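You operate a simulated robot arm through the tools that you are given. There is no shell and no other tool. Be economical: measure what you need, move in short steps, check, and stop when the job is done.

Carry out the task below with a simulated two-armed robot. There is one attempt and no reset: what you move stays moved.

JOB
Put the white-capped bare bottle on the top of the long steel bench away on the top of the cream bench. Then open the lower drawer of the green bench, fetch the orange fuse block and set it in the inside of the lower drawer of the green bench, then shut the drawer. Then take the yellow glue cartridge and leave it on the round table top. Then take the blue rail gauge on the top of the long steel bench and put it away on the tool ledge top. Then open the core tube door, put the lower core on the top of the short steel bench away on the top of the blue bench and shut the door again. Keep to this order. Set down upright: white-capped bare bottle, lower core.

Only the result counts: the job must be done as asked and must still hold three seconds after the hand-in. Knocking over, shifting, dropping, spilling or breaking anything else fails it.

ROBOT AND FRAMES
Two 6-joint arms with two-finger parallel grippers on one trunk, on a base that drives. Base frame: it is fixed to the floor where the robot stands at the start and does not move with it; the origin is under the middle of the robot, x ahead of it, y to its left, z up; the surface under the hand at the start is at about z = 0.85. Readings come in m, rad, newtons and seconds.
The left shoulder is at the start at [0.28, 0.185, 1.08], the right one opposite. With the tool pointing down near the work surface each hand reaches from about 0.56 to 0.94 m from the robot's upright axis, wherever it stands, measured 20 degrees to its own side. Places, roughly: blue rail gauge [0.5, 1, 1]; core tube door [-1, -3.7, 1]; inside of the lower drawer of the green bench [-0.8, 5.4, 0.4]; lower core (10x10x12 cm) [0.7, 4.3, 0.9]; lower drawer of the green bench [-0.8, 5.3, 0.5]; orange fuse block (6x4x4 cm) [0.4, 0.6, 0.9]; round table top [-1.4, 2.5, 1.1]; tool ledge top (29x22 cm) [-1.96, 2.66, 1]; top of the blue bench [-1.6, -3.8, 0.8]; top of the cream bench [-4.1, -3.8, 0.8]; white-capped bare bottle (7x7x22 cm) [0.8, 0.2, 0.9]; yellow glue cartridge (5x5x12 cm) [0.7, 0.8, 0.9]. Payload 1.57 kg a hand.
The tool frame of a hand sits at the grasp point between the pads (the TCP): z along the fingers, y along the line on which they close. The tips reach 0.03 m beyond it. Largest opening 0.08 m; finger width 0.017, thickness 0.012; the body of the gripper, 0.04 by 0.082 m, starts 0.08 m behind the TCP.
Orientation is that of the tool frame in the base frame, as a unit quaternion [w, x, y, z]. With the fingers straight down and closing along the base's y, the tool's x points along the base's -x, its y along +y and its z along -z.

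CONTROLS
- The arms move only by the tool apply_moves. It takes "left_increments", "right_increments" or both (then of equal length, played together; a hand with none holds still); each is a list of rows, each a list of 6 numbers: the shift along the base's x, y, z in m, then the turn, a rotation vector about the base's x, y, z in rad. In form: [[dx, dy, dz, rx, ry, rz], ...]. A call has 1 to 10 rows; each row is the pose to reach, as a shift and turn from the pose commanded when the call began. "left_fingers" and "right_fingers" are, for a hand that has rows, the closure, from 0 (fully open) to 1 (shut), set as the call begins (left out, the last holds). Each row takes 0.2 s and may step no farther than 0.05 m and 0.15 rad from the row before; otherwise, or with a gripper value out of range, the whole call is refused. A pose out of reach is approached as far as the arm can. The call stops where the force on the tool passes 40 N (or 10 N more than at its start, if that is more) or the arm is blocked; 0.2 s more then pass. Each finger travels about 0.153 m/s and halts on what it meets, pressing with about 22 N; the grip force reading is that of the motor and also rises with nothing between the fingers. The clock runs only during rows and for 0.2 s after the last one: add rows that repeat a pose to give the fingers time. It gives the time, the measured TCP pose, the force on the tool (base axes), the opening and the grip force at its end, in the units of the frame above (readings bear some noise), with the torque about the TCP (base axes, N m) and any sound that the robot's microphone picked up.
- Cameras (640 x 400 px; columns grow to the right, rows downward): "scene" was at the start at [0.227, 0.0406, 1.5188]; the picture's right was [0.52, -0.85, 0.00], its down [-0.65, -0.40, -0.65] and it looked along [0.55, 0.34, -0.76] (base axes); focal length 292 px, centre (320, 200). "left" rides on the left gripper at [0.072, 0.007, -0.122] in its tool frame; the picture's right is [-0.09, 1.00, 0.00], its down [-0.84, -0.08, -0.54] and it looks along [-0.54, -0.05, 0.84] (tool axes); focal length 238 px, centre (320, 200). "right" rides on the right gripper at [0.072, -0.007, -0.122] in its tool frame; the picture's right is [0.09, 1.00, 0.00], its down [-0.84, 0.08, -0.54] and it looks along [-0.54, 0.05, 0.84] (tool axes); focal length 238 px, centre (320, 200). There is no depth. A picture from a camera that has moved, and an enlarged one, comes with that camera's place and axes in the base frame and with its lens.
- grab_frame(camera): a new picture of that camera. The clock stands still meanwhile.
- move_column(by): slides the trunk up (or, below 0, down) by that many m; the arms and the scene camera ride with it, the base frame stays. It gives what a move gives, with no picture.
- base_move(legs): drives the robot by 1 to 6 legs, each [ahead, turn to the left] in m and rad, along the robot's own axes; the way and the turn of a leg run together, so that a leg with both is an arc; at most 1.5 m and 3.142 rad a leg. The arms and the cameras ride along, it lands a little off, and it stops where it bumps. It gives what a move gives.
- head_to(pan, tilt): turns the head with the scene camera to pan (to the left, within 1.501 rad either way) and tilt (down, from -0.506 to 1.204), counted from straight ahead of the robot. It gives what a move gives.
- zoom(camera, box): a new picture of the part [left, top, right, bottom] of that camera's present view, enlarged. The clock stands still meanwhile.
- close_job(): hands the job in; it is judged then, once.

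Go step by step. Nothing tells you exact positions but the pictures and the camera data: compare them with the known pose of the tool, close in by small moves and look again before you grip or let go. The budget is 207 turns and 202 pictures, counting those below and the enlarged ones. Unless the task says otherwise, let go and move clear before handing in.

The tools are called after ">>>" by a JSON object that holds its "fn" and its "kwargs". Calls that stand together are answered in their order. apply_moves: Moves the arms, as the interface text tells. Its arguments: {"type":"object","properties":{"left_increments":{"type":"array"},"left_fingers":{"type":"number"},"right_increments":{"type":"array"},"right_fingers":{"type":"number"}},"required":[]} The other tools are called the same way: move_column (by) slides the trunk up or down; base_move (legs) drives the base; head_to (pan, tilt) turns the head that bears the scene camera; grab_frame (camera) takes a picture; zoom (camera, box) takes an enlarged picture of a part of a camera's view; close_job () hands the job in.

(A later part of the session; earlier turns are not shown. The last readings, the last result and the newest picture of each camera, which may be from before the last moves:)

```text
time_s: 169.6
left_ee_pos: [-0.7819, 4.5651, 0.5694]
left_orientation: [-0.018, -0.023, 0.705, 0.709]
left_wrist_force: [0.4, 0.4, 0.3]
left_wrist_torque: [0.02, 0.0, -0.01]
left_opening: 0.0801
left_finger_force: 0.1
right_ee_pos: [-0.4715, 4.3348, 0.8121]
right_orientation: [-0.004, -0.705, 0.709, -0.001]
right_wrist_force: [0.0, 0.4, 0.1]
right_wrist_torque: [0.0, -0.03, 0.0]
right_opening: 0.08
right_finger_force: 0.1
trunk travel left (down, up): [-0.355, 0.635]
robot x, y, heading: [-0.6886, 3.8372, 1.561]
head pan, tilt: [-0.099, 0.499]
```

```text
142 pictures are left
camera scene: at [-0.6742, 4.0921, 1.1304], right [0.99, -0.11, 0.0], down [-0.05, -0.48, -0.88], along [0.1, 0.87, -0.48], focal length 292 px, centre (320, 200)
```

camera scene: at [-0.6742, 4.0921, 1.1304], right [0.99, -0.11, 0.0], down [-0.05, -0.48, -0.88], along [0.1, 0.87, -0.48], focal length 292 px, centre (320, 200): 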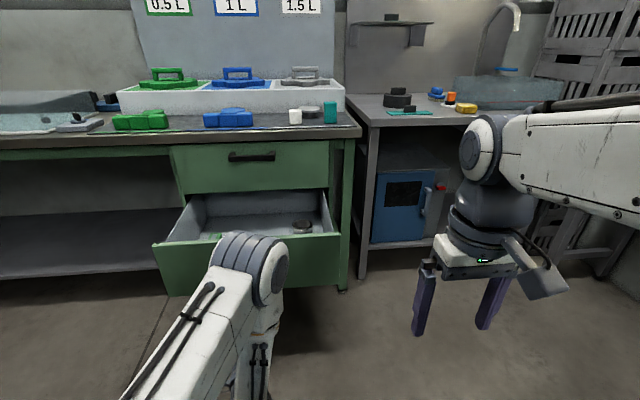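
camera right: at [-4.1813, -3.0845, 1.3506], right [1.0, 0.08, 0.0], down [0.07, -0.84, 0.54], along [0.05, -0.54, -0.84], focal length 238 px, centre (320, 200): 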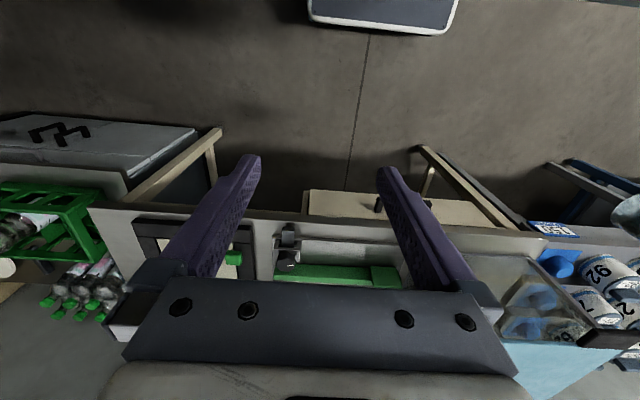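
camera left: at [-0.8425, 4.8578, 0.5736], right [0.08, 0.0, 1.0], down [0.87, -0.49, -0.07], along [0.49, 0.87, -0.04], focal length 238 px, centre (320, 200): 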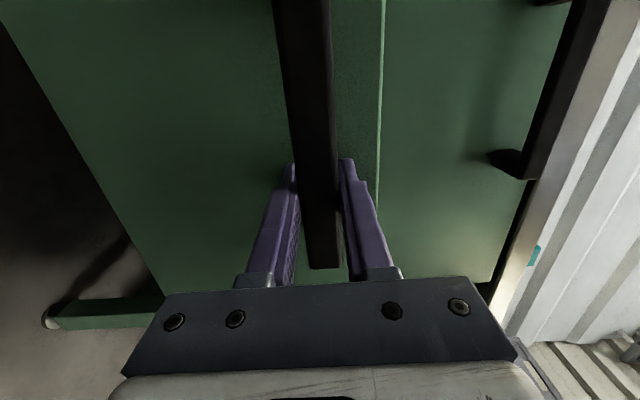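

Drawer is open and released. I return the left tool to pointing down while pulling it up and back.

>>> {"fn": "apply_moves", "kwargs": {"left_increments": [[-0.01, -0.012, 0.02, -0.086, -0.086, 0.086], [-0.02, -0.024, 0.04, -0.172, -0.172, 0.172], [-0.03, -0.036, 0.06, -0.258, -0.258, 0.258], [-0.04, -0.048, 0.08, -0.344, -0.344, 0.344], [-0.05, -0.06, 0.1, -0.43, -0.43, 0.43], [-0.06, -0.072, 0.12, -0.516, -0.516, 0.516], [-0.07, -0.084, 0.14, -0.602, -0.602, 0.602]]}}

>>> {"fn": "apply_moves", "kwargs": {"left_increments": [[-0.01, -0.012, 0.02, -0.086, -0.086, 0.086], [-0.02, -0.024, 0.04, -0.172, -0.172, 0.172], [-0.03, -0.036, 0.06, -0.258, -0.258, 0.258], [-0.04, -0.048, 0.08, -0.344, -0.344, 0.344], [-0.05, -0.06, 0.1, -0.43, -0.43, 0.43], [-0.06, -0.072, 0.12, -0.516, -0.516, 0.516], [-0.07, -0.084, 0.14, -0.602, -0.602, 0.602], [-0.07, -0.084, 0.14, -0.607, -0.607, 0.607]]}}

>>> {"fn": "move_column", "kwargs": {"by": 0.4}}

>>> {"fn": "grab_frame", "kwargs": {"camera": "scene"}}

```text
time_s: 171.2
left_ee_pos: [-0.8496, 4.4797, 0.7106]
left_orientation: [-0.023, -0.422, 0.813, 0.4]
left_wrist_force: [-0.1, -0.4, -0.4]
left_wrist_torque: [0.01, -0.01, 0.03]
left_opening: 0.08
left_finger_force: 0.0
left hand out of reach, approached as far as the arm can: row 3, 4, 5
right_ee_pos: [-0.4725, 4.3353, 0.8113]
right_orientation: [-0.003, -0.705, 0.709, -0.001]
right_wrist_force: [0.6, -0.3, -0.2]
right_wrist_torque: [0.0, 0.05, -0.03]
right_opening: 0.0798
right_finger_force: 0.1
trunk travel left (down, up): [-0.355, 0.635]
robot x, y, heading: [-0.6883, 3.8391, 1.563]
head pan, tilt: [-0.099, 0.499]
```

```text
time_s: 172.9
left_ee_pos: [-0.9203, 4.3963, 0.8506]
left_orientation: [0.023, 0.71, -0.704, 0.021]
left_wrist_force: [-0.1, 0.6, -0.2]
left_wrist_torque: [0.03, -0.02, 0.01]
left_opening: 0.0799
left_finger_force: 0.2
right_ee_pos: [-0.4708, 4.3367, 0.8117]
right_orientation: [-0.004, -0.705, 0.709, -0.002]
right_wrist_force: [0.0, 0.6, -0.4]
right_wrist_torque: [-0.03, -0.01, 0.0]
right_opening: 0.08
right_finger_force: 0.1
trunk travel left (down, up): [-0.355, 0.635]
robot x, y, heading: [-0.6869, 3.8376, 1.557]
head pan, tilt: [-0.099, 0.499]
```

```text
time_s: 176.8
left_ee_pos: [-0.9216, 4.397, 1.2512]
left_orientation: [0.024, 0.709, -0.704, 0.018]
left_wrist_force: [0.7, 0.1, -0.4]
left_wrist_torque: [-0.01, -0.01, 0.0]
left_opening: 0.0799
left_finger_force: 0.0
right_ee_pos: [-0.4713, 4.3368, 1.2121]
right_orientation: [-0.004, -0.705, 0.709, -0.003]
right_wrist_force: [-0.1, 0.8, -0.4]
right_wrist_torque: [0.01, 0.0, -0.01]
right_opening: 0.08
right_finger_force: 0.0
trunk travel left (down, up): [-0.755, 0.235]
robot x, y, heading: [-0.686, 3.8365, 1.562]
head pan, tilt: [-0.099, 0.499]
```

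```text
141 pictures are left
camera scene: at [-0.6754, 4.0934, 1.5303], right [0.99, -0.11, 0.0], down [-0.05, -0.48, -0.88], along [0.1, 0.87, -0.48], focal length 292 px, centre (320, 200)
```

scene: 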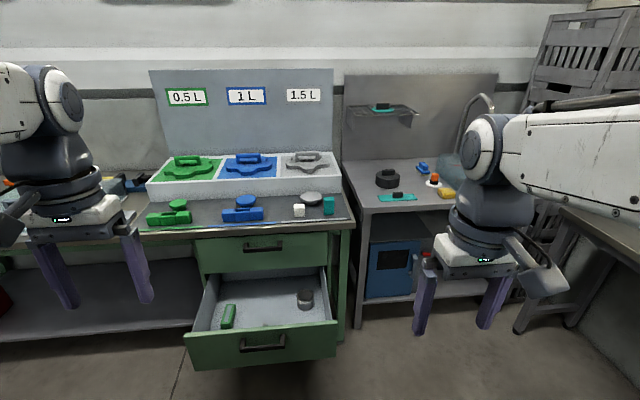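

The drawer holds a green block and a cylinder, with free space between. Now I drive to the long bench for the orange fuse block.

>>> {"fn": "base_move", "kwargs": {"legs": [[0, -2.886], [0.97, 0], [0, -0.247], [1.03, 0], [1.02, 0], [0, 1.571]]}}

>>> {"fn": "head_to", "kwargs": {"pan": 0, "tilt": 0.75}}

>>> {"fn": "grab_frame", "kwargs": {"camera": "scene"}}

```text
time_s: 203.0
left_ee_pos: [0.1484, 1.1353, 1.2504]
left_orientation: [-0.028, -0.028, 0.999, 0.003]
left_wrist_force: [0.5, -0.3, 0.5]
left_wrist_torque: [-0.01, 0.0, -0.01]
left_opening: 0.0804
left_finger_force: 0.0
right_ee_pos: [0.1081, 0.6825, 1.2115]
right_orientation: [-0.002, -0.021, 1.0, 0.001]
right_wrist_force: [-0.4, 0.2, -0.5]
right_wrist_torque: [-0.01, -0.03, -0.02]
right_opening: 0.0799
right_finger_force: 0.1
trunk travel left (down, up): [-0.755, 0.235]
robot x, y, heading: [-0.3988, 0.8778, 0.032]
head pan, tilt: [-0.099, 0.499]
```

```text
time_s: 203.8
left_ee_pos: [0.1484, 1.1345, 1.2498]
left_orientation: [-0.029, -0.027, 0.999, 0.002]
left_wrist_force: [0.8, -1.6, 0.0]
left_wrist_torque: [0.03, 0.02, 0.0]
left_opening: 0.0799
left_finger_force: 0.0
right_ee_pos: [0.1085, 0.6822, 1.212]
right_orientation: [-0.002, -0.021, 1.0, 0.001]
right_wrist_force: [0.0, -0.6, 1.3]
right_wrist_torque: [0.01, -0.01, 0.0]
right_opening: 0.08
right_finger_force: 0.0
trunk travel left (down, up): [-0.755, 0.235]
robot x, y, heading: [-0.3968, 0.8732, 0.03]
head pan, tilt: [0.0, 0.75]
```

```text
140 pictures are left
camera scene: at [-0.1537, 0.8832, 1.5083], right [0.04, -1.0, 0.0], down [-0.68, -0.02, -0.73], along [0.73, 0.03, -0.68], focal length 292 px, centre (320, 200)
```

scene: 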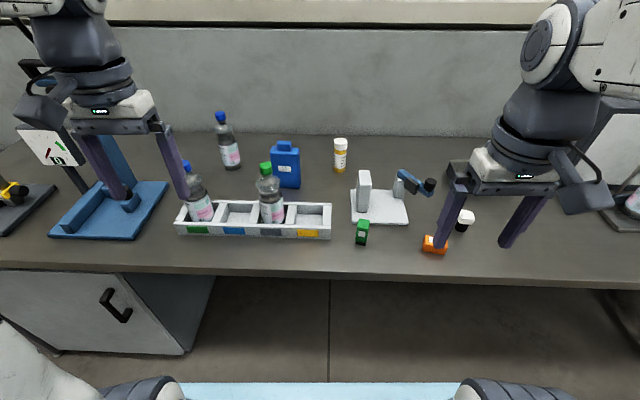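

The orange block is near [0.36, 0.585]; it's within right-hand reach from here. I move the right hand above it.

>>> {"fn": "apply_moves", "kwargs": {"right_increments": [[0.035, -0.014, -0.02, 0, 0, -0.05], [0.07, -0.028, -0.04, 0, 0, -0.1], [0.105, -0.042, -0.06, 0, 0, -0.15], [0.14, -0.056, -0.08, 0, 0, -0.18], [0.175, -0.07, -0.1, 0, 0, -0.2], [0.21, -0.084, -0.12, 0, 0, -0.2], [0.24, -0.097, -0.14, 0, 0, -0.2], [0.24, -0.097, -0.16, 0, 0, -0.2], [0.24, -0.097, -0.16, 0, 0, -0.2]]}}

>>> {"fn": "grab_frame", "kwargs": {"camera": "right"}}

>>> {"fn": "zoom", "kwargs": {"camera": "scene", "box": [360, 160, 520, 270]}}

```text
time_s: 205.8
left_ee_pos: [0.1489, 1.1331, 1.2498]
left_orientation: [-0.029, -0.026, 0.999, 0.002]
left_wrist_force: [-0.8, 0.0, -0.1]
left_wrist_torque: [-0.02, 0.03, -0.02]
left_opening: 0.0798
left_finger_force: 0.1
right_ee_pos: [0.3483, 0.5867, 1.0522]
right_orientation: [-0.002, 0.079, 0.997, 0.001]
right_wrist_force: [0.1, 0.3, 0.0]
right_wrist_torque: [0.0, 0.01, 0.02]
right_opening: 0.08
right_finger_force: 0.0
trunk travel left (down, up): [-0.755, 0.235]
robot x, y, heading: [-0.3978, 0.8743, 0.037]
head pan, tilt: [0.0, 0.75]
```

```text
139 pictures are left
camera right: at [0.2753, 0.59, 1.1756], right [0.07, 1.0, 0.0], down [0.84, -0.06, 0.54], along [0.54, -0.03, -0.84], focal length 238 px, centre (320, 200)
```

right: 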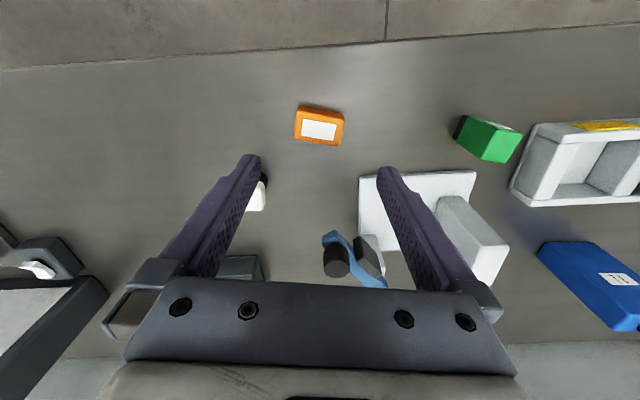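

```text
3.64 times, centred on (440, 215) of scene
camera zoom: at [-0.1536, 0.8832, 1.5083], right [0.04, -1.0, 0.0], down [-0.68, -0.02, -0.73], along [0.73, 0.03, -0.68], focal length 1060 px, centre (-116, 146)
```

zoom: 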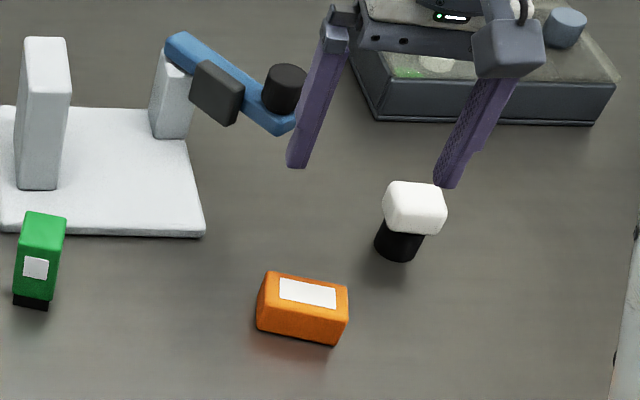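

The block is centred at about [0.356, 0.587], aligned within a couple of degrees. I descend and grip.

>>> {"fn": "apply_moves", "kwargs": {"right_increments": [[0.008, 0, -0.04, 0, 0, -0.03], [0.008, 0, -0.08, 0, 0, -0.03], [0.008, 0, -0.12, 0, 0, -0.03], [0.008, 0, -0.15, 0, 0, -0.03], [0.008, 0, -0.163, 0, 0, -0.03], [0.008, 0, -0.163, 0, 0, -0.03]]}}

>>> {"fn": "grab_frame", "kwargs": {"camera": "right"}}

```text
time_s: 207.2
left_ee_pos: [0.1488, 1.1339, 1.2509]
left_orientation: [-0.028, -0.026, 0.999, 0.001]
left_wrist_force: [0.3, 1.4, -0.5]
left_wrist_torque: [0.0, -0.01, 0.0]
left_opening: 0.08
left_finger_force: 0.1
right_ee_pos: [0.3546, 0.5867, 0.8858]
right_orientation: [-0.002, 0.094, 0.996, 0.002]
right_wrist_force: [0.3, 0.3, -0.3]
right_wrist_torque: [-0.02, 0.0, 0.01]
right_opening: 0.08
right_finger_force: 0.1
trunk travel left (down, up): [-0.755, 0.235]
robot x, y, heading: [-0.3973, 0.8721, 0.035]
head pan, tilt: [0.0, 0.75]
```

```text
137 pictures are left
camera right: at [0.2824, 0.5923, 1.0098], right [0.1, 1.0, 0.0], down [0.84, -0.08, 0.54], along [0.54, -0.05, -0.84], focal length 238 px, centre (320, 200)
```

right: 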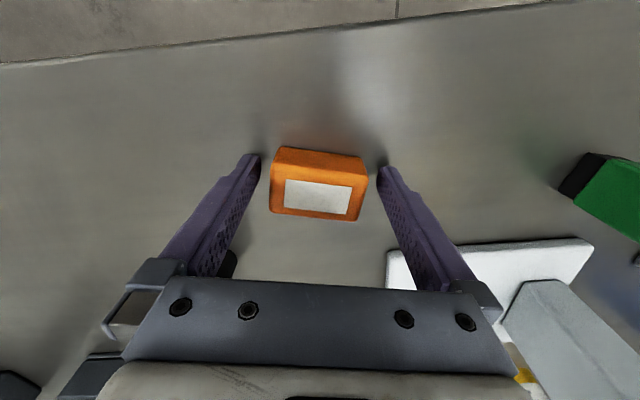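

The block sits between the fingers. I close and lift.

>>> {"fn": "apply_moves", "kwargs": {"right_increments": [[0, 0, 0, 0, 0, 0], [0, 0, 0, 0, 0, 0], [0, 0, 0, 0, 0, 0], [0, 0, 0.03, 0, 0, 0], [0, 0, 0.08, 0, 0, 0], [-0.01, 0.01, 0.13, 0, 0, 0.05], [-0.04, 0.02, 0.16, 0, 0, 0.1], [-0.08, 0.03, 0.18, 0, 0, 0.15], [-0.12, 0.04, 0.2, 0, 0, 0.2], [-0.16, 0.05, 0.2, 0, 0, 0.22]], "right_fingers": 1}}

>>> {"fn": "grab_frame", "kwargs": {"camera": "right"}}

>>> {"fn": "grab_frame", "kwargs": {"camera": "scene"}}

```text
refused: row 6 steps farther than a row can; nothing moved
```

```text
136 pictures are left
camera right: at [0.2824, 0.5923, 1.0098], right [0.1, 1.0, 0.0], down [0.84, -0.08, 0.54], along [0.54, -0.05, -0.84], focal length 238 px, centre (320, 200)
```

right: 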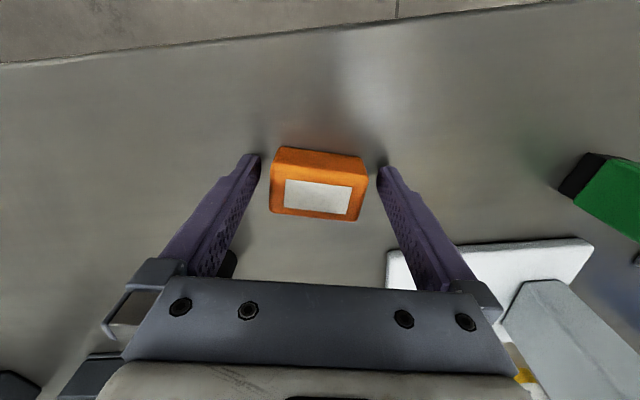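

```text
135 pictures are left
camera scene: at [-0.1536, 0.8831, 1.5083], right [0.04, -1.0, 0.0], down [-0.68, -0.02, -0.73], along [0.73, 0.03, -0.68], focal length 292 px, centre (320, 200)
```

scene: 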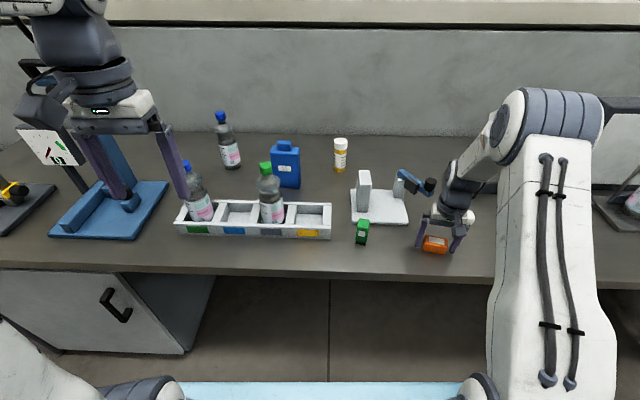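

A step was slightly too long; I resend with smaller steps.

>>> {"fn": "apply_moves", "kwargs": {"right_increments": [[0, 0, 0, 0, 0, 0], [0, 0, 0, 0, 0, 0], [0, 0, 0, 0, 0, 0], [0, 0, 0.03, 0, 0, 0], [0, 0, 0.07, 0, 0, 0], [-0.01, 0.01, 0.11, 0, 0, 0.05], [-0.04, 0.02, 0.14, 0, 0, 0.1], [-0.07, 0.03, 0.17, 0, 0, 0.15], [-0.1, 0.04, 0.2, 0, 0, 0.2], [-0.14, 0.05, 0.21, 0, 0, 0.22]], "right_fingers": 1}}

>>> {"fn": "grab_frame", "kwargs": {"camera": "right"}}

```text
time_s: 209.4
left_ee_pos: [0.1483, 1.1338, 1.2498]
left_orientation: [-0.029, -0.027, 0.999, 0.001]
left_wrist_force: [-0.1, 0.7, 0.3]
left_wrist_torque: [0.02, 0.02, 0.0]
left_opening: 0.0801
left_finger_force: 0.1
right_ee_pos: [0.2149, 0.6366, 1.0963]
right_orientation: [-0.003, -0.016, 1.0, 0.001]
right_wrist_force: [-0.1, 0.1, -0.9]
right_wrist_torque: [-0.02, 0.02, -0.02]
right_opening: 0.0598
right_finger_force: 22.0
trunk travel left (down, up): [-0.755, 0.235]
robot x, y, heading: [-0.3977, 0.8729, 0.036]
head pan, tilt: [0.0, 0.75]
```

```text
134 pictures are left
camera right: at [0.1431, 0.6269, 1.2197], right [-0.12, 0.99, 0.0], down [0.84, 0.1, 0.54], along [0.53, 0.07, -0.84], focal length 238 px, centre (320, 200)
```

right: 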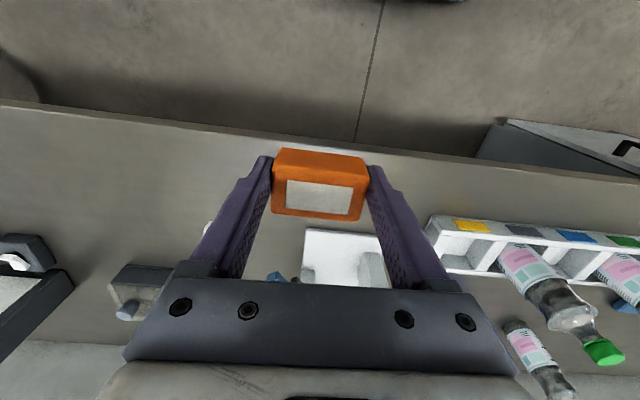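

Block held. I back off slightly, turn to face north and drive to the open drawer.

>>> {"fn": "base_move", "kwargs": {"legs": [[-0.1, 0], [0, 1.565], [1.1, 0], [1.1, 0]]}}

>>> {"fn": "head_to", "kwargs": {"pan": 0.1, "tilt": 0.6}}

>>> {"fn": "grab_frame", "kwargs": {"camera": "scene"}}

```text
time_s: 224.8
left_ee_pos: [-0.8551, 3.6039, 1.2527]
left_orientation: [0.022, 0.73, -0.683, 0.018]
left_wrist_force: [0.5, 0.4, -0.9]
left_wrist_torque: [-0.02, -0.01, 0.01]
left_opening: 0.0801
left_finger_force: 0.0
right_ee_pos: [-0.3581, 3.6769, 1.0971]
right_orientation: [0.003, 0.723, -0.691, 0.0]
right_wrist_force: [1.4, -1.0, -1.2]
right_wrist_torque: [-0.03, 0.0, 0.01]
right_opening: 0.0592
right_finger_force: 21.7
trunk travel left (down, up): [-0.755, 0.235]
robot x, y, heading: [-0.5899, 3.0621, 1.62]
head pan, tilt: [0.0, 0.75]
```

```text
time_s: 225.5
left_ee_pos: [-0.8607, 3.6025, 1.2499]
left_orientation: [0.02, 0.73, -0.682, 0.02]
left_wrist_force: [-0.2, -0.1, 0.0]
left_wrist_torque: [0.0, 0.02, 0.0]
left_opening: 0.08
left_finger_force: 0.1
right_ee_pos: [-0.363, 3.6776, 1.099]
right_orientation: [0.001, 0.723, -0.691, 0.002]
right_wrist_force: [0.3, -0.3, -0.6]
right_wrist_torque: [-0.04, 0.01, -0.06]
right_opening: 0.0592
right_finger_force: 22.4
trunk travel left (down, up): [-0.755, 0.235]
robot x, y, heading: [-0.5895, 3.0648, 1.621]
head pan, tilt: [0.099, 0.6]
```

```text
133 pictures are left
camera scene: at [-0.6004, 3.3084, 1.5221], right [0.99, 0.15, -0.01], down [0.08, -0.56, -0.83], along [-0.12, 0.82, -0.56], focal length 292 px, centre (320, 200)
```

scene: 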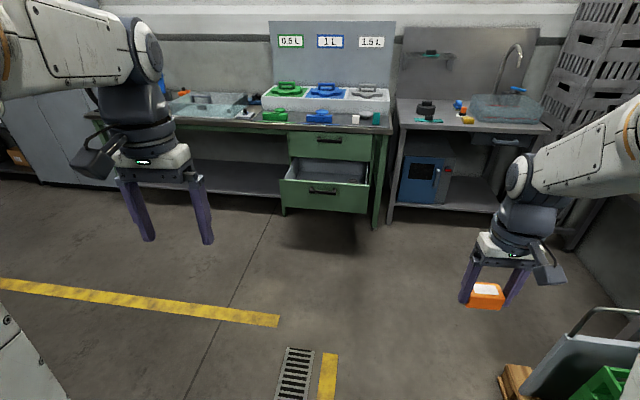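

I drive on to about [-0.76, 4.1], still with hands high.

>>> {"fn": "base_move", "kwargs": {"legs": [[0, 0.113], [1.05, 0], [0, -0.163]]}}

>>> {"fn": "head_to", "kwargs": {"pan": 0, "tilt": 0.85}}

>>> {"fn": "grab_frame", "kwargs": {"camera": "scene"}}

```text
time_s: 232.2
left_ee_pos: [-1.0067, 4.6845, 1.2505]
left_orientation: [0.021, 0.712, -0.701, 0.02]
left_wrist_force: [-0.7, -0.8, -0.2]
left_wrist_torque: [0.0, 0.01, 0.02]
left_opening: 0.08
left_finger_force: 0.3
right_ee_pos: [-0.5053, 4.7324, 1.097]
right_orientation: [0.0, -0.704, 0.71, -0.003]
right_wrist_force: [0.3, -0.6, -0.6]
right_wrist_torque: [-0.01, -0.02, -0.01]
right_opening: 0.0594
right_finger_force: 22.1
trunk travel left (down, up): [-0.755, 0.235]
robot x, y, heading: [-0.7667, 4.1304, 1.568]
head pan, tilt: [0.099, 0.6]
```

```text
time_s: 233.0
left_ee_pos: [-1.0077, 4.6836, 1.2499]
left_orientation: [0.021, 0.712, -0.701, 0.02]
left_wrist_force: [-0.5, -0.1, -0.1]
left_wrist_torque: [-0.01, 0.02, -0.02]
left_opening: 0.0801
left_finger_force: 0.0
right_ee_pos: [-0.5062, 4.7313, 1.0986]
right_orientation: [0.0, -0.704, 0.71, -0.003]
right_wrist_force: [-0.3, -0.1, -1.5]
right_wrist_torque: [0.01, 0.01, 0.01]
right_opening: 0.0593
right_finger_force: 22.3
trunk travel left (down, up): [-0.755, 0.235]
robot x, y, heading: [-0.763, 4.1308, 1.565]
head pan, tilt: [0.0, 0.85]
```

```text
132 pictures are left
camera scene: at [-0.7594, 4.3662, 1.5003], right [1.0, 0.0, 0.0], down [0.0, -0.75, -0.66], along [0.0, 0.66, -0.75], focal length 292 px, centre (320, 200)
```

scene: 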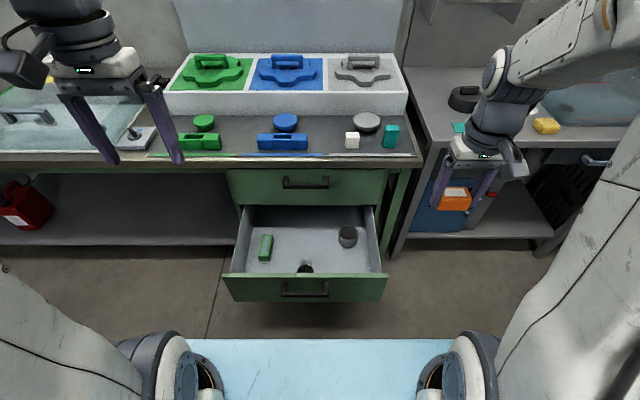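

I zoom into the drawer for the free spot.

>>> {"fn": "zoom", "kwargs": {"camera": "scene", "box": [210, 190, 410, 315]}}

```text
3.20 times, centred on (310, 252) of scene
camera zoom: at [-0.7594, 4.3662, 1.5003], right [1.0, 0.0, 0.0], down [0.0, -0.75, -0.66], along [0.0, 0.66, -0.75], focal length 933 px, centre (352, 32)
```

zoom: 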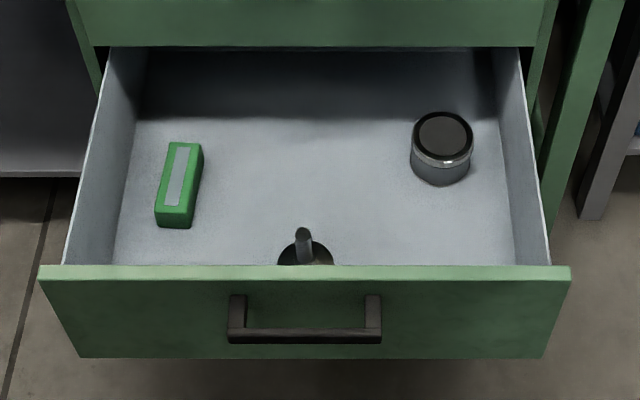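

A free area is right-front of the drawer around [-0.67, 4.93]. I raise the hand a bit, lower the trunk, then move over it.

>>> {"fn": "apply_moves", "kwargs": {"right_increments": [[-0.03, 0.03, 0.02, 0, 0, 0], [-0.06, 0.07, 0.04, 0, 0, 0], [-0.09, 0.11, 0.05, 0, 0, 0], [-0.13, 0.14, 0.05, 0, 0, 0], [-0.164, 0.17, 0.05, 0, 0, 0], [-0.164, 0.199, 0.05, 0, 0, 0], [-0.164, 0.199, 0.05, 0, 0, 0]]}}

>>> {"fn": "move_column", "kwargs": {"by": -0.4}}

>>> {"fn": "grab_frame", "kwargs": {"camera": "right"}}

>>> {"fn": "grab_frame", "kwargs": {"camera": "scene"}}

```text
refused: row 2 steps farther than a row can; nothing moved
```

```text
time_s: 236.8
left_ee_pos: [-1.0057, 4.6837, 0.8491]
left_orientation: [0.02, 0.712, -0.701, 0.02]
left_wrist_force: [-0.5, 0.4, -0.5]
left_wrist_torque: [0.01, 0.0, -0.01]
left_opening: 0.08
left_finger_force: 0.0
right_ee_pos: [-0.5046, 4.7324, 0.6991]
right_orientation: [-0.001, -0.705, 0.71, -0.003]
right_wrist_force: [0.0, -0.4, 0.0]
right_wrist_torque: [0.05, -0.04, 0.04]
right_opening: 0.0593
right_finger_force: 22.4
trunk travel left (down, up): [-0.355, 0.635]
robot x, y, heading: [-0.7606, 4.1302, 1.572]
head pan, tilt: [0.0, 0.85]
```

```text
130 pictures are left
camera right: at [-0.5005, 4.6598, 0.8207], right [-1.0, -0.09, 0.0], down [-0.07, 0.84, 0.54], along [-0.04, 0.54, -0.84], focal length 238 px, centre (320, 200)
```

right: 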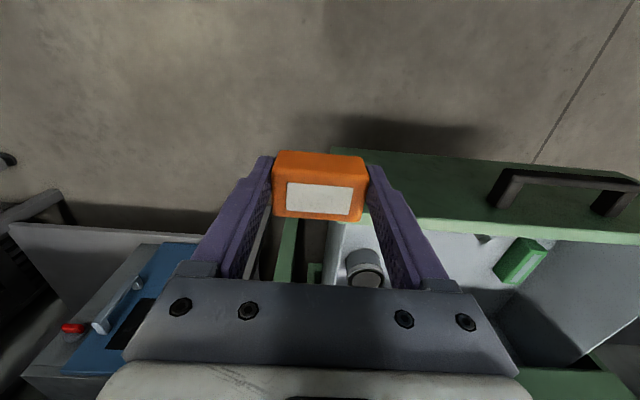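

```text
129 pictures are left
camera scene: at [-0.7594, 4.3661, 1.1003], right [1.0, 0.0, 0.0], down [0.0, -0.75, -0.66], along [0.0, 0.66, -0.75], focal length 292 px, centre (320, 200)
```

scene: 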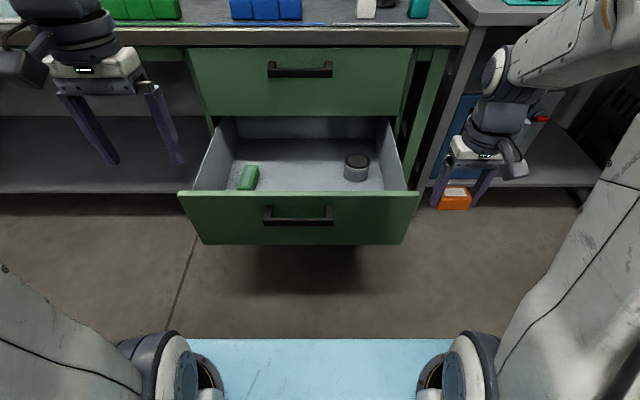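

The trunk is down; now I raise the hand a little and carry the block over the drawer.

>>> {"fn": "apply_moves", "kwargs": {"right_increments": [[0, 0, 0.04, 0, 0, 0], [-0.02, 0.02, 0.07, 0, 0, 0], [-0.05, 0.055, 0.07, 0, 0, 0], [-0.08, 0.09, 0.07, 0, 0, 0], [-0.11, 0.125, 0.07, 0, 0, 0], [-0.135, 0.16, 0.07, 0, 0, 0], [-0.165, 0.195, 0.07, 0, 0, 0], [-0.165, 0.195, 0.04, 0, 0, 0], [-0.165, 0.195, 0.0, 0, 0, 0], [-0.165, 0.195, 0.0, 0, 0, 0]]}}

>>> {"fn": "grab_frame", "kwargs": {"camera": "right"}}

>>> {"fn": "grab_frame", "kwargs": {"camera": "scene"}}

```text
time_s: 239.0
left_ee_pos: [-1.0066, 4.6838, 0.8505]
left_orientation: [0.021, 0.712, -0.701, 0.02]
left_wrist_force: [-0.8, -0.7, 0.5]
left_wrist_torque: [0.02, 0.0, -0.03]
left_opening: 0.0802
left_finger_force: 0.2
right_ee_pos: [-0.6724, 4.9278, 0.6988]
right_orientation: [-0.001, -0.704, 0.71, -0.002]
right_wrist_force: [-0.1, -0.1, -1.3]
right_wrist_torque: [-0.02, 0.01, 0.02]
right_opening: 0.0593
right_finger_force: 21.5
trunk travel left (down, up): [-0.355, 0.635]
robot x, y, heading: [-0.7608, 4.1299, 1.563]
head pan, tilt: [0.0, 0.85]
```

```text
128 pictures are left
camera right: at [-0.6673, 4.856, 0.8213], right [-1.0, -0.09, 0.0], down [-0.07, 0.84, 0.54], along [-0.04, 0.54, -0.84], focal length 238 px, centre (320, 200)
```

right: 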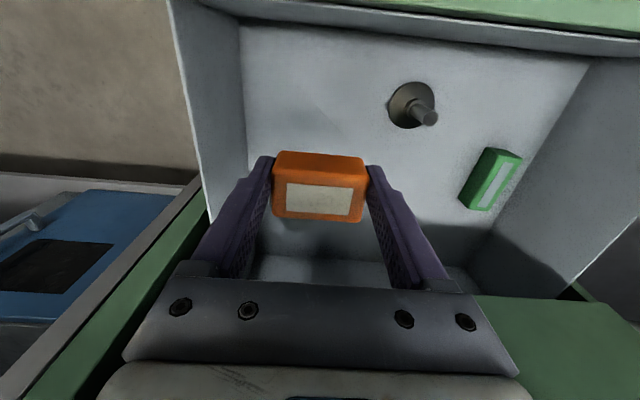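

```text
127 pictures are left
camera scene: at [-0.7594, 4.3661, 1.1003], right [1.0, 0.0, 0.0], down [0.0, -0.75, -0.66], along [0.0, 0.66, -0.75], focal length 292 px, centre (320, 200)
```

scene: 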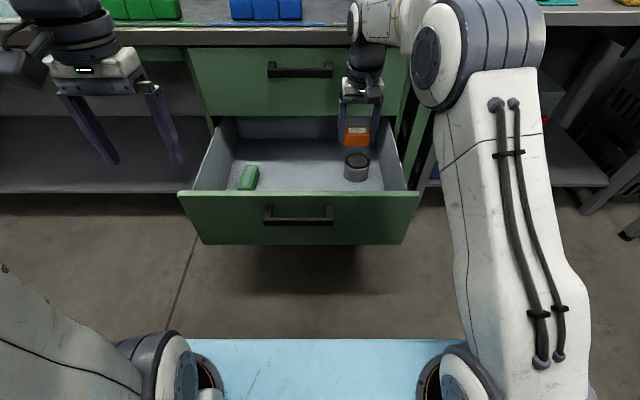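

Objects clear if I use y≈4.952 (camera housing must clear the front panel). I descend into the drawer in steps.

>>> {"fn": "apply_moves", "kwargs": {"right_increments": [[0.005, 0.024, 0, 0, 0, 0], [0.005, 0.024, -0.04, 0, 0, 0], [0.005, 0.024, -0.08, 0, 0, 0], [0.005, 0.024, -0.12, 0, 0, 0], [0.005, 0.024, -0.15, 0, 0, 0], [0.005, 0.024, -0.15, 0, 0, 0]]}}

>>> {"fn": "grab_frame", "kwargs": {"camera": "right"}}

>>> {"fn": "zoom", "kwargs": {"camera": "scene", "box": [260, 60, 460, 200]}}

```text
time_s: 240.4
left_ee_pos: [-1.0054, 4.6845, 0.8499]
left_orientation: [0.021, 0.713, -0.701, 0.019]
left_wrist_force: [-0.5, 1.2, -0.1]
left_wrist_torque: [0.02, 0.0, 0.07]
left_opening: 0.0797
left_finger_force: 0.2
right_ee_pos: [-0.6651, 4.9497, 0.5466]
right_orientation: [0.001, -0.705, 0.709, -0.002]
right_wrist_force: [0.1, 0.0, -1.7]
right_wrist_torque: [0.03, 0.03, -0.01]
right_opening: 0.059
right_finger_force: 22.3
trunk travel left (down, up): [-0.355, 0.635]
robot x, y, heading: [-0.7593, 4.1306, 1.563]
head pan, tilt: [0.0, 0.85]
```

```text
126 pictures are left
camera right: at [-0.6604, 4.8778, 0.6697], right [-1.0, -0.09, 0.0], down [-0.07, 0.84, 0.54], along [-0.04, 0.54, -0.84], focal length 238 px, centre (320, 200)
```

right: 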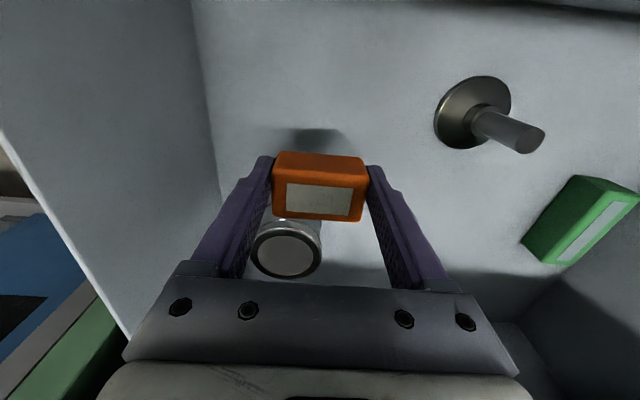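

```text
2.86 times, centred on (360, 130) of scene
camera zoom: at [-0.7594, 4.366, 1.1003], right [1.0, 0.0, 0.0], down [0.0, -0.75, -0.66], along [0.0, 0.66, -0.75], focal length 833 px, centre (206, 400)
```

zoom: 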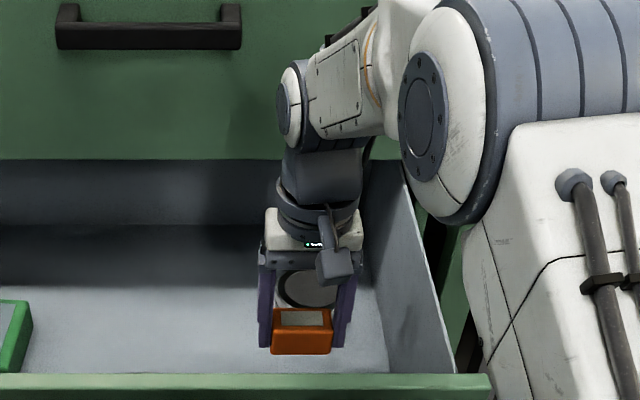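

Clear of the cylinder. I lower further until touch.

>>> {"fn": "apply_moves", "kwargs": {"right_increments": [[0, 0, -0.02, 0, 0, 0], [0, 0, -0.035, 0, 0, 0], [0, 0, -0.045, 0, 0, 0], [0, 0, -0.052, 0, 0, 0], [0, 0, -0.059, 0, 0, 0], [0, 0, -0.066, 0, 0, 0], [0, 0, -0.073, 0, 0, 0]]}}

>>> {"fn": "grab_frame", "kwargs": {"camera": "right"}}

>>> {"fn": "zoom", "kwargs": {"camera": "scene", "box": [260, 60, 460, 200]}}

```text
time_s: 242.0
left_ee_pos: [-1.0066, 4.6838, 0.8486]
left_orientation: [0.021, 0.712, -0.701, 0.02]
left_wrist_force: [0.0, 0.2, 0.1]
left_wrist_torque: [0.0, 0.03, 0.0]
left_opening: 0.0802
left_finger_force: 0.1
right_ee_pos: [-0.665, 4.9502, 0.4749]
right_orientation: [0.0, -0.705, 0.71, -0.002]
right_wrist_force: [0.3, 0.2, -0.3]
right_wrist_torque: [0.0, -0.01, 0.01]
right_opening: 0.0593
right_finger_force: 22.0
trunk travel left (down, up): [-0.355, 0.635]
robot x, y, heading: [-0.762, 4.1271, 1.563]
head pan, tilt: [0.0, 0.85]
```

```text
124 pictures are left
camera right: at [-0.6606, 4.8791, 0.5972], right [-1.0, -0.09, 0.0], down [-0.07, 0.84, 0.54], along [-0.04, 0.54, -0.84], focal length 238 px, centre (320, 200)
```

right: 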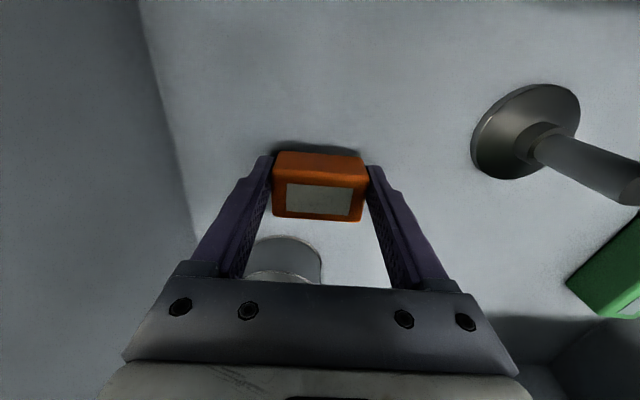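

```text
2.86 times, centred on (360, 130) of scene
camera zoom: at [-0.7594, 4.366, 1.1003], right [1.0, 0.0, 0.0], down [0.0, -0.75, -0.66], along [0.0, 0.66, -0.75], focal length 833 px, centre (206, 400)
```

zoom: 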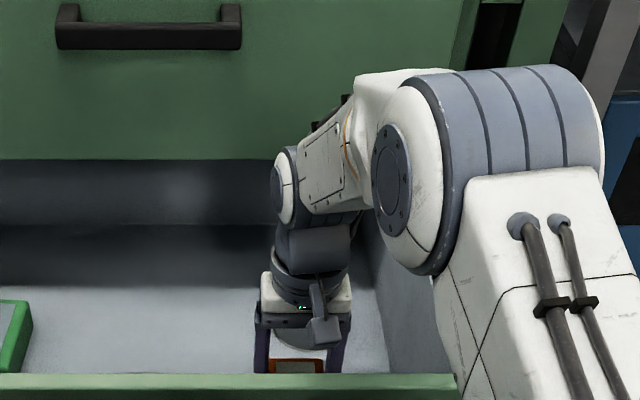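

Still no contact; a shadow gap remains. I keep lowering in 5 mm steps.

>>> {"fn": "apply_moves", "kwargs": {"right_increments": [[0, 0, -0.006, 0, 0, 0], [0, 0, -0.012, 0, 0, 0], [0, 0, -0.018, 0, 0, 0], [0, 0, -0.024, 0, 0, 0], [0, 0, -0.03, 0, 0, 0]]}}

>>> {"fn": "grab_frame", "kwargs": {"camera": "right"}}

```text
time_s: 243.2
left_ee_pos: [-1.0054, 4.6831, 0.8488]
left_orientation: [0.021, 0.712, -0.702, 0.019]
left_wrist_force: [-0.2, -1.0, -0.2]
left_wrist_torque: [0.01, 0.02, 0.04]
left_opening: 0.0801
left_finger_force: 0.1
right_ee_pos: [-0.665, 4.9519, 0.4484]
right_orientation: [0.002, -0.704, 0.71, 0.0]
right_wrist_force: [3.0, 0.3, 22.7]
right_wrist_torque: [-0.03, -0.03, -0.01]
right_opening: 0.0598
right_finger_force: 22.0
trunk travel left (down, up): [-0.355, 0.635]
robot x, y, heading: [-0.7633, 4.1276, 1.574]
head pan, tilt: [0.0, 0.85]
```

```text
122 pictures are left
camera right: at [-0.6604, 4.8803, 0.5713], right [-1.0, -0.09, 0.0], down [-0.07, 0.84, 0.54], along [-0.04, 0.54, -0.84], focal length 238 px, centre (320, 200)
```

right: 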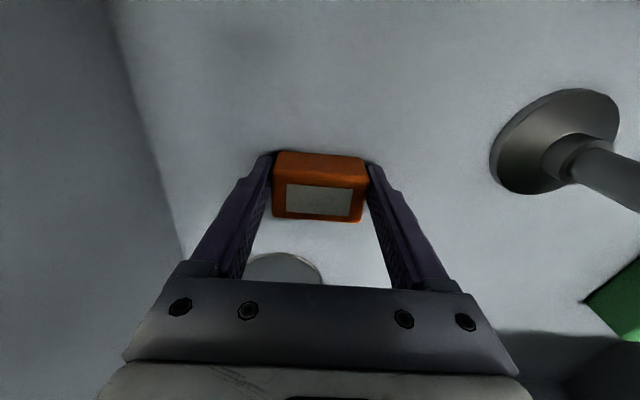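

Contact made. I relieve slightly, open, and withdraw straight up.

>>> {"fn": "apply_moves", "kwargs": {"right_increments": [[0, 0, 0.003, 0, 0, 0], [0, 0, 0.003, 0, 0, 0], [0, 0, 0.003, 0, 0, 0]], "right_fingers": 0.1}}

>>> {"fn": "apply_moves", "kwargs": {"right_increments": [[0, 0, 0, 0, 0, 0], [0, 0, 0.03, 0, 0, 0], [0, 0, 0.07, 0, 0, 0], [0, 0, 0.11, 0, 0, 0], [0, 0, 0.15, 0, 0, 0], [0, 0, 0.19, 0, 0, 0], [0, 0, 0.23, 0, 0, 0], [0, -0.03, 0.26, 0, 0, 0], [0.01, -0.07, 0.28, 0, 0, 0], [0.03, -0.11, 0.28, 0, 0, 0]]}}

>>> {"fn": "grab_frame", "kwargs": {"camera": "right"}}

>>> {"fn": "grab_frame", "kwargs": {"camera": "scene"}}

```text
time_s: 244.0
left_ee_pos: [-1.007, 4.6849, 0.8495]
left_orientation: [0.022, 0.712, -0.701, 0.02]
left_wrist_force: [0.1, 0.9, -0.3]
left_wrist_torque: [0.01, 0.01, -0.03]
left_opening: 0.0803
left_finger_force: 0.1
right_ee_pos: [-0.6655, 4.95, 0.4473]
right_orientation: [-0.001, -0.705, 0.709, -0.003]
right_wrist_force: [0.7, 0.2, 0.0]
right_wrist_torque: [-0.07, -0.01, 0.02]
right_opening: 0.0719
right_finger_force: 0.0
trunk travel left (down, up): [-0.355, 0.635]
robot x, y, heading: [-0.7602, 4.1284, 1.567]
head pan, tilt: [0.0, 0.85]
```

```text
time_s: 246.2
left_ee_pos: [-1.0061, 4.6836, 0.8491]
left_orientation: [0.02, 0.712, -0.701, 0.021]
left_wrist_force: [-0.6, -0.4, 0.1]
left_wrist_torque: [-0.01, -0.02, -0.04]
left_opening: 0.0801
left_finger_force: 0.1
right_ee_pos: [-0.6369, 4.8419, 0.727]
right_orientation: [-0.001, -0.705, 0.709, -0.003]
right_wrist_force: [0.1, 0.3, 0.2]
right_wrist_torque: [0.01, 0.0, 0.0]
right_opening: 0.072
right_finger_force: 0.1
trunk travel left (down, up): [-0.355, 0.635]
robot x, y, heading: [-0.7594, 4.1276, 1.569]
head pan, tilt: [0.0, 0.85]
```

```text
121 pictures are left
camera right: at [-0.6308, 4.7696, 0.8506], right [-1.0, -0.09, 0.0], down [-0.07, 0.84, 0.54], along [-0.04, 0.54, -0.84], focal length 238 px, centre (320, 200)
```

right: 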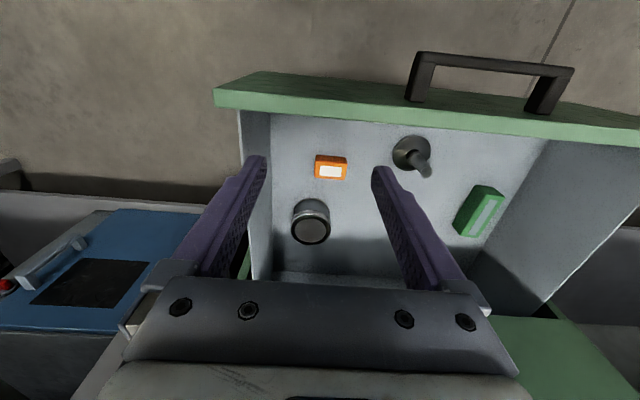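

```text
120 pictures are left
camera scene: at [-0.7595, 4.3664, 1.1002], right [1.0, 0.0, 0.0], down [0.0, -0.75, -0.66], along [0.0, 0.66, -0.75], focal length 292 px, centre (320, 200)
```

scene: 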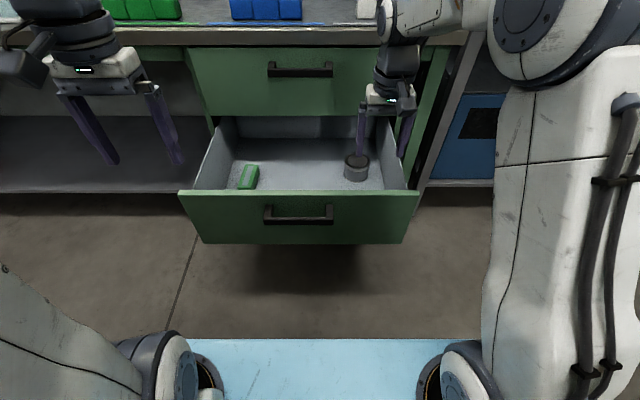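

The fuse block lies in the drawer. I now withdraw the right hand in front of the panel, closing fingers and tilting the tool forward so the fingertips can push.

>>> {"fn": "apply_moves", "kwargs": {"right_increments": [[-0.005, -0.045, 0.01, 0, 0, 0], [-0.01, -0.09, 0.01, 0, 0, 0], [-0.02, -0.13, 0.01, 0.1, 0, 0], [-0.03, -0.16, 0.01, 0.24, 0, 0], [-0.04, -0.18, 0.01, 0.38, 0, 0], [-0.05, -0.2, 0.0, 0.52, 0, 0], [-0.05, -0.2, -0.03, 0.66, 0, 0], [-0.05, -0.2, -0.07, 0.8, 0, 0], [-0.05, -0.2, -0.11, 0.9, 0, 0], [-0.05, -0.2, -0.15, 0.9, 0, 0]], "right_fingers": 1, "left_increments": [[0, -0.01, 0.03, 0, 0, 0], [0, -0.02, 0.06, 0, 0, 0], [0, -0.03, 0.09, 0, 0, 0], [0, -0.04, 0.12, 0, 0, 0], [0, -0.05, 0.15, 0, 0, 0], [0, -0.05, 0.15, 0, 0, 0], [0, -0.05, 0.15, 0, 0, 0], [0, -0.05, 0.15, 0, 0, 0], [0, -0.05, 0.15, 0, 0, 0], [0, -0.05, 0.15, 0, 0, 0]]}}

>>> {"fn": "grab_frame", "kwargs": {"camera": "right"}}

>>> {"fn": "grab_frame", "kwargs": {"camera": "scene"}}

```text
time_s: 248.4
left_ee_pos: [-1.0048, 4.6335, 1.0004]
left_orientation: [0.021, 0.712, -0.701, 0.02]
left_wrist_force: [0.1, 0.1, -0.1]
left_wrist_torque: [0.02, 0.04, 0.0]
left_opening: 0.0801
left_finger_force: 0.0
right_ee_pos: [-0.7977, 4.6899, 0.6089]
right_orientation: [0.307, -0.636, 0.64, 0.304]
right_wrist_force: [0.6, -0.3, 0.1]
right_wrist_torque: [-0.02, -0.01, -0.03]
right_opening: 0.0001
right_finger_force: 21.6
right hand out of reach, approached as far as the arm can: row 6, 7, 8, 9, 10
trunk travel left (down, up): [-0.355, 0.635]
robot x, y, heading: [-0.7593, 4.1267, 1.567]
head pan, tilt: [0.0, 0.85]
```

```text
119 pictures are left
camera right: at [-0.7938, 4.5483, 0.6303], right [-1.0, -0.05, -0.07], down [-0.08, 0.1, 0.99], along [-0.04, 0.99, -0.11], focal length 238 px, centre (320, 200)
```

right: 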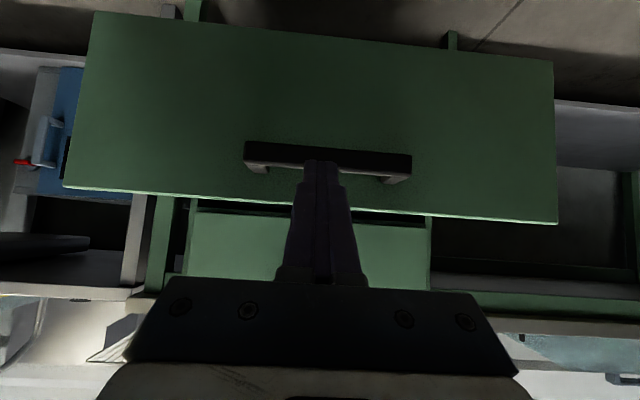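

```text
118 pictures are left
camera scene: at [-0.7594, 4.3661, 1.1003], right [1.0, 0.0, 0.0], down [0.0, -0.75, -0.66], along [0.0, 0.66, -0.75], focal length 292 px, centre (320, 200)
```

scene: 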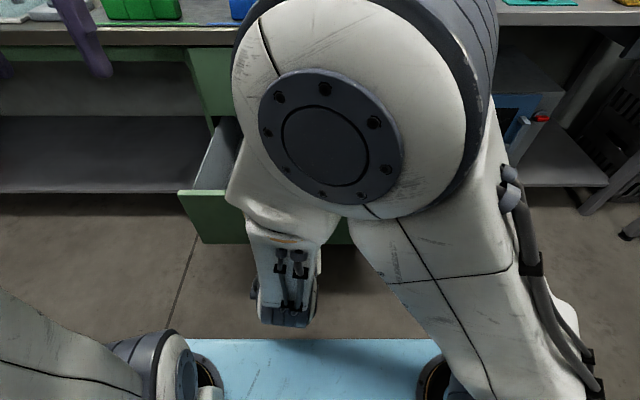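

The closed fingertips are just above the handle bar, in front of the panel. I push by driving forward 0.25 m, then will check.

>>> {"fn": "base_move", "kwargs": {"legs": [[0.25, 0]]}}

>>> {"fn": "grab_frame", "kwargs": {"camera": "right"}}

>>> {"fn": "grab_frame", "kwargs": {"camera": "scene"}}

```text
time_s: 250.3
left_ee_pos: [-1.0059, 4.8895, 0.9999]
left_orientation: [0.021, 0.713, -0.701, 0.02]
left_wrist_force: [0.4, -0.3, 0.3]
left_wrist_torque: [0.01, -0.03, 0.02]
left_opening: 0.0799
left_finger_force: 0.1
right_ee_pos: [-0.7993, 4.9445, 0.6099]
right_orientation: [0.307, -0.636, 0.639, 0.305]
right_wrist_force: [-0.6, 0.1, 0.1]
right_wrist_torque: [-0.03, -0.01, -0.03]
right_opening: 0.0
right_finger_force: 21.9
trunk travel left (down, up): [-0.355, 0.635]
robot x, y, heading: [-0.7604, 4.3864, 1.572]
head pan, tilt: [0.0, 0.85]
```

```text
117 pictures are left
camera right: at [-0.7938, 4.8046, 0.6307], right [-1.0, -0.05, -0.07], down [-0.08, 0.1, 0.99], along [-0.04, 0.99, -0.11], focal length 238 px, centre (320, 200)
```

right: 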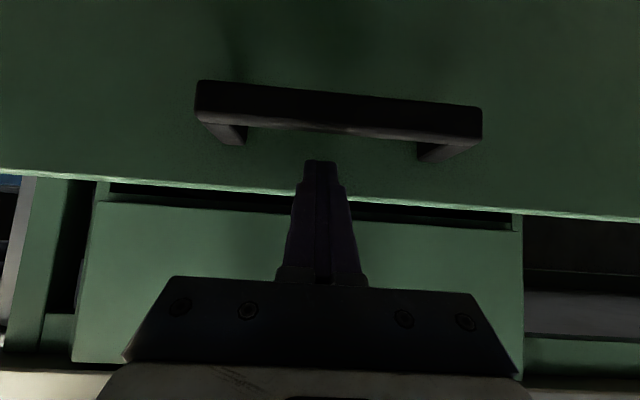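

```text
116 pictures are left
camera scene: at [-0.7591, 4.6222, 1.1003], right [1.0, 0.0, 0.0], down [0.0, -0.75, -0.66], along [0.0, 0.66, -0.75], focal length 292 px, centre (320, 200)
```

scene: 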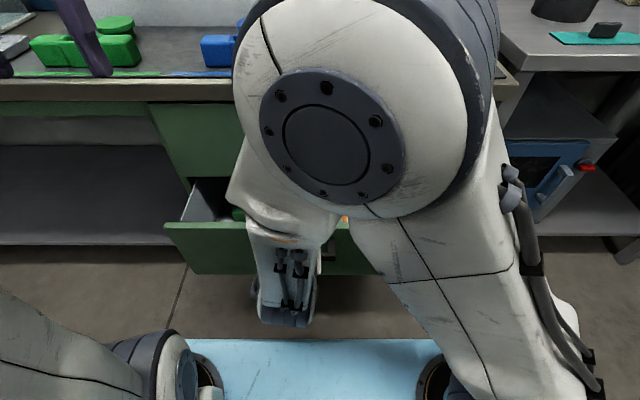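

The drawer moved in with ~0.15 m left. I continue 0.1 m and check the elbow-to-bench clearance.

>>> {"fn": "base_move", "kwargs": {"legs": [[0.09, 0]]}}

>>> {"fn": "grab_frame", "kwargs": {"camera": "right"}}

>>> {"fn": "grab_frame", "kwargs": {"camera": "scene"}}

```text
time_s: 251.4
left_ee_pos: [-1.0065, 4.9798, 1.0001]
left_orientation: [0.02, 0.712, -0.701, 0.019]
left_wrist_force: [0.2, 0.4, -0.3]
left_wrist_torque: [0.01, 0.02, 0.01]
left_opening: 0.08
left_finger_force: 0.0
right_ee_pos: [-0.7984, 5.0363, 0.6091]
right_orientation: [0.307, -0.636, 0.639, 0.305]
right_wrist_force: [-0.2, -2.3, 0.5]
right_wrist_torque: [-0.01, 0.04, 0.04]
right_opening: 0.0001
right_finger_force: 21.1
trunk travel left (down, up): [-0.355, 0.635]
robot x, y, heading: [-0.7579, 4.477, 1.573]
head pan, tilt: [0.0, 0.85]
```

```text
115 pictures are left
camera right: at [-0.7936, 4.8954, 0.6307], right [-1.0, -0.05, -0.07], down [-0.08, 0.1, 0.99], along [-0.04, 0.99, -0.11], focal length 238 px, centre (320, 200)
```

right: 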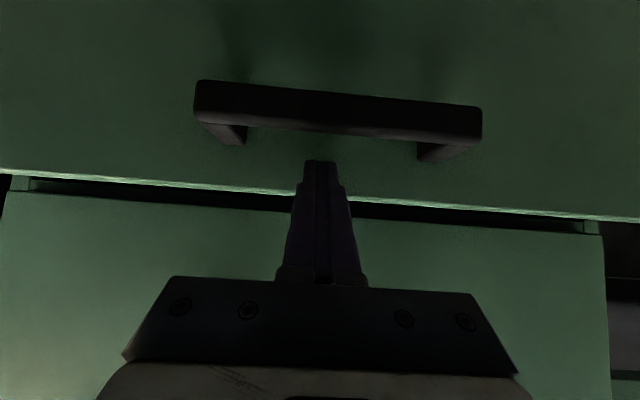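

```text
114 pictures are left
camera scene: at [-0.7589, 4.713, 1.1003], right [1.0, 0.0, 0.0], down [0.0, -0.75, -0.66], along [0.0, 0.66, -0.75], focal length 292 px, centre (320, 200)
```

scene: 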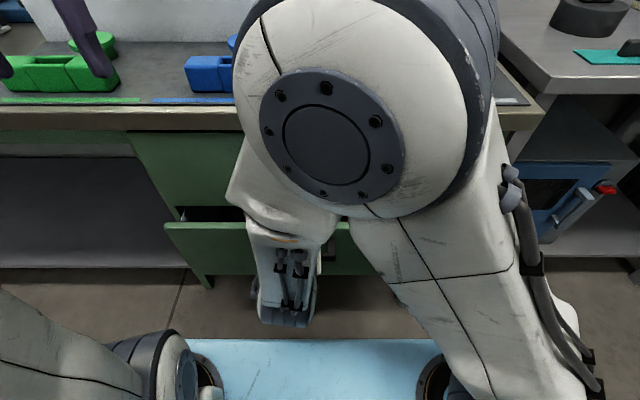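

About 5–6 cm remain. I push gently on.

>>> {"fn": "base_move", "kwargs": {"legs": [[0.05, 0]]}}

>>> {"fn": "grab_frame", "kwargs": {"camera": "right"}}

```text
time_s: 252.3
left_ee_pos: [-1.005, 5.0299, 1.0009]
left_orientation: [0.02, 0.713, -0.701, 0.019]
left_wrist_force: [0.1, -0.5, -0.1]
left_wrist_torque: [0.02, 0.0, 0.0]
left_opening: 0.0798
left_finger_force: 0.0
right_ee_pos: [-0.799, 5.0858, 0.6096]
right_orientation: [0.307, -0.636, 0.64, 0.304]
right_wrist_force: [0.2, -5.8, 2.3]
right_wrist_torque: [-0.03, 0.06, -0.03]
right_opening: 0.0
right_finger_force: 21.5
trunk travel left (down, up): [-0.355, 0.635]
robot x, y, heading: [-0.7618, 4.5285, 1.566]
head pan, tilt: [0.0, 0.85]
```

```text
113 pictures are left
camera right: at [-0.7933, 4.946, 0.6307], right [-1.0, -0.05, -0.07], down [-0.08, 0.1, 0.99], along [-0.04, 0.99, -0.11], focal length 238 px, centre (320, 200)
```

right: 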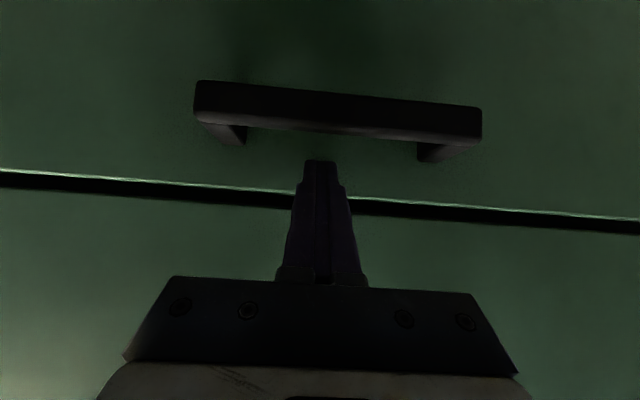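

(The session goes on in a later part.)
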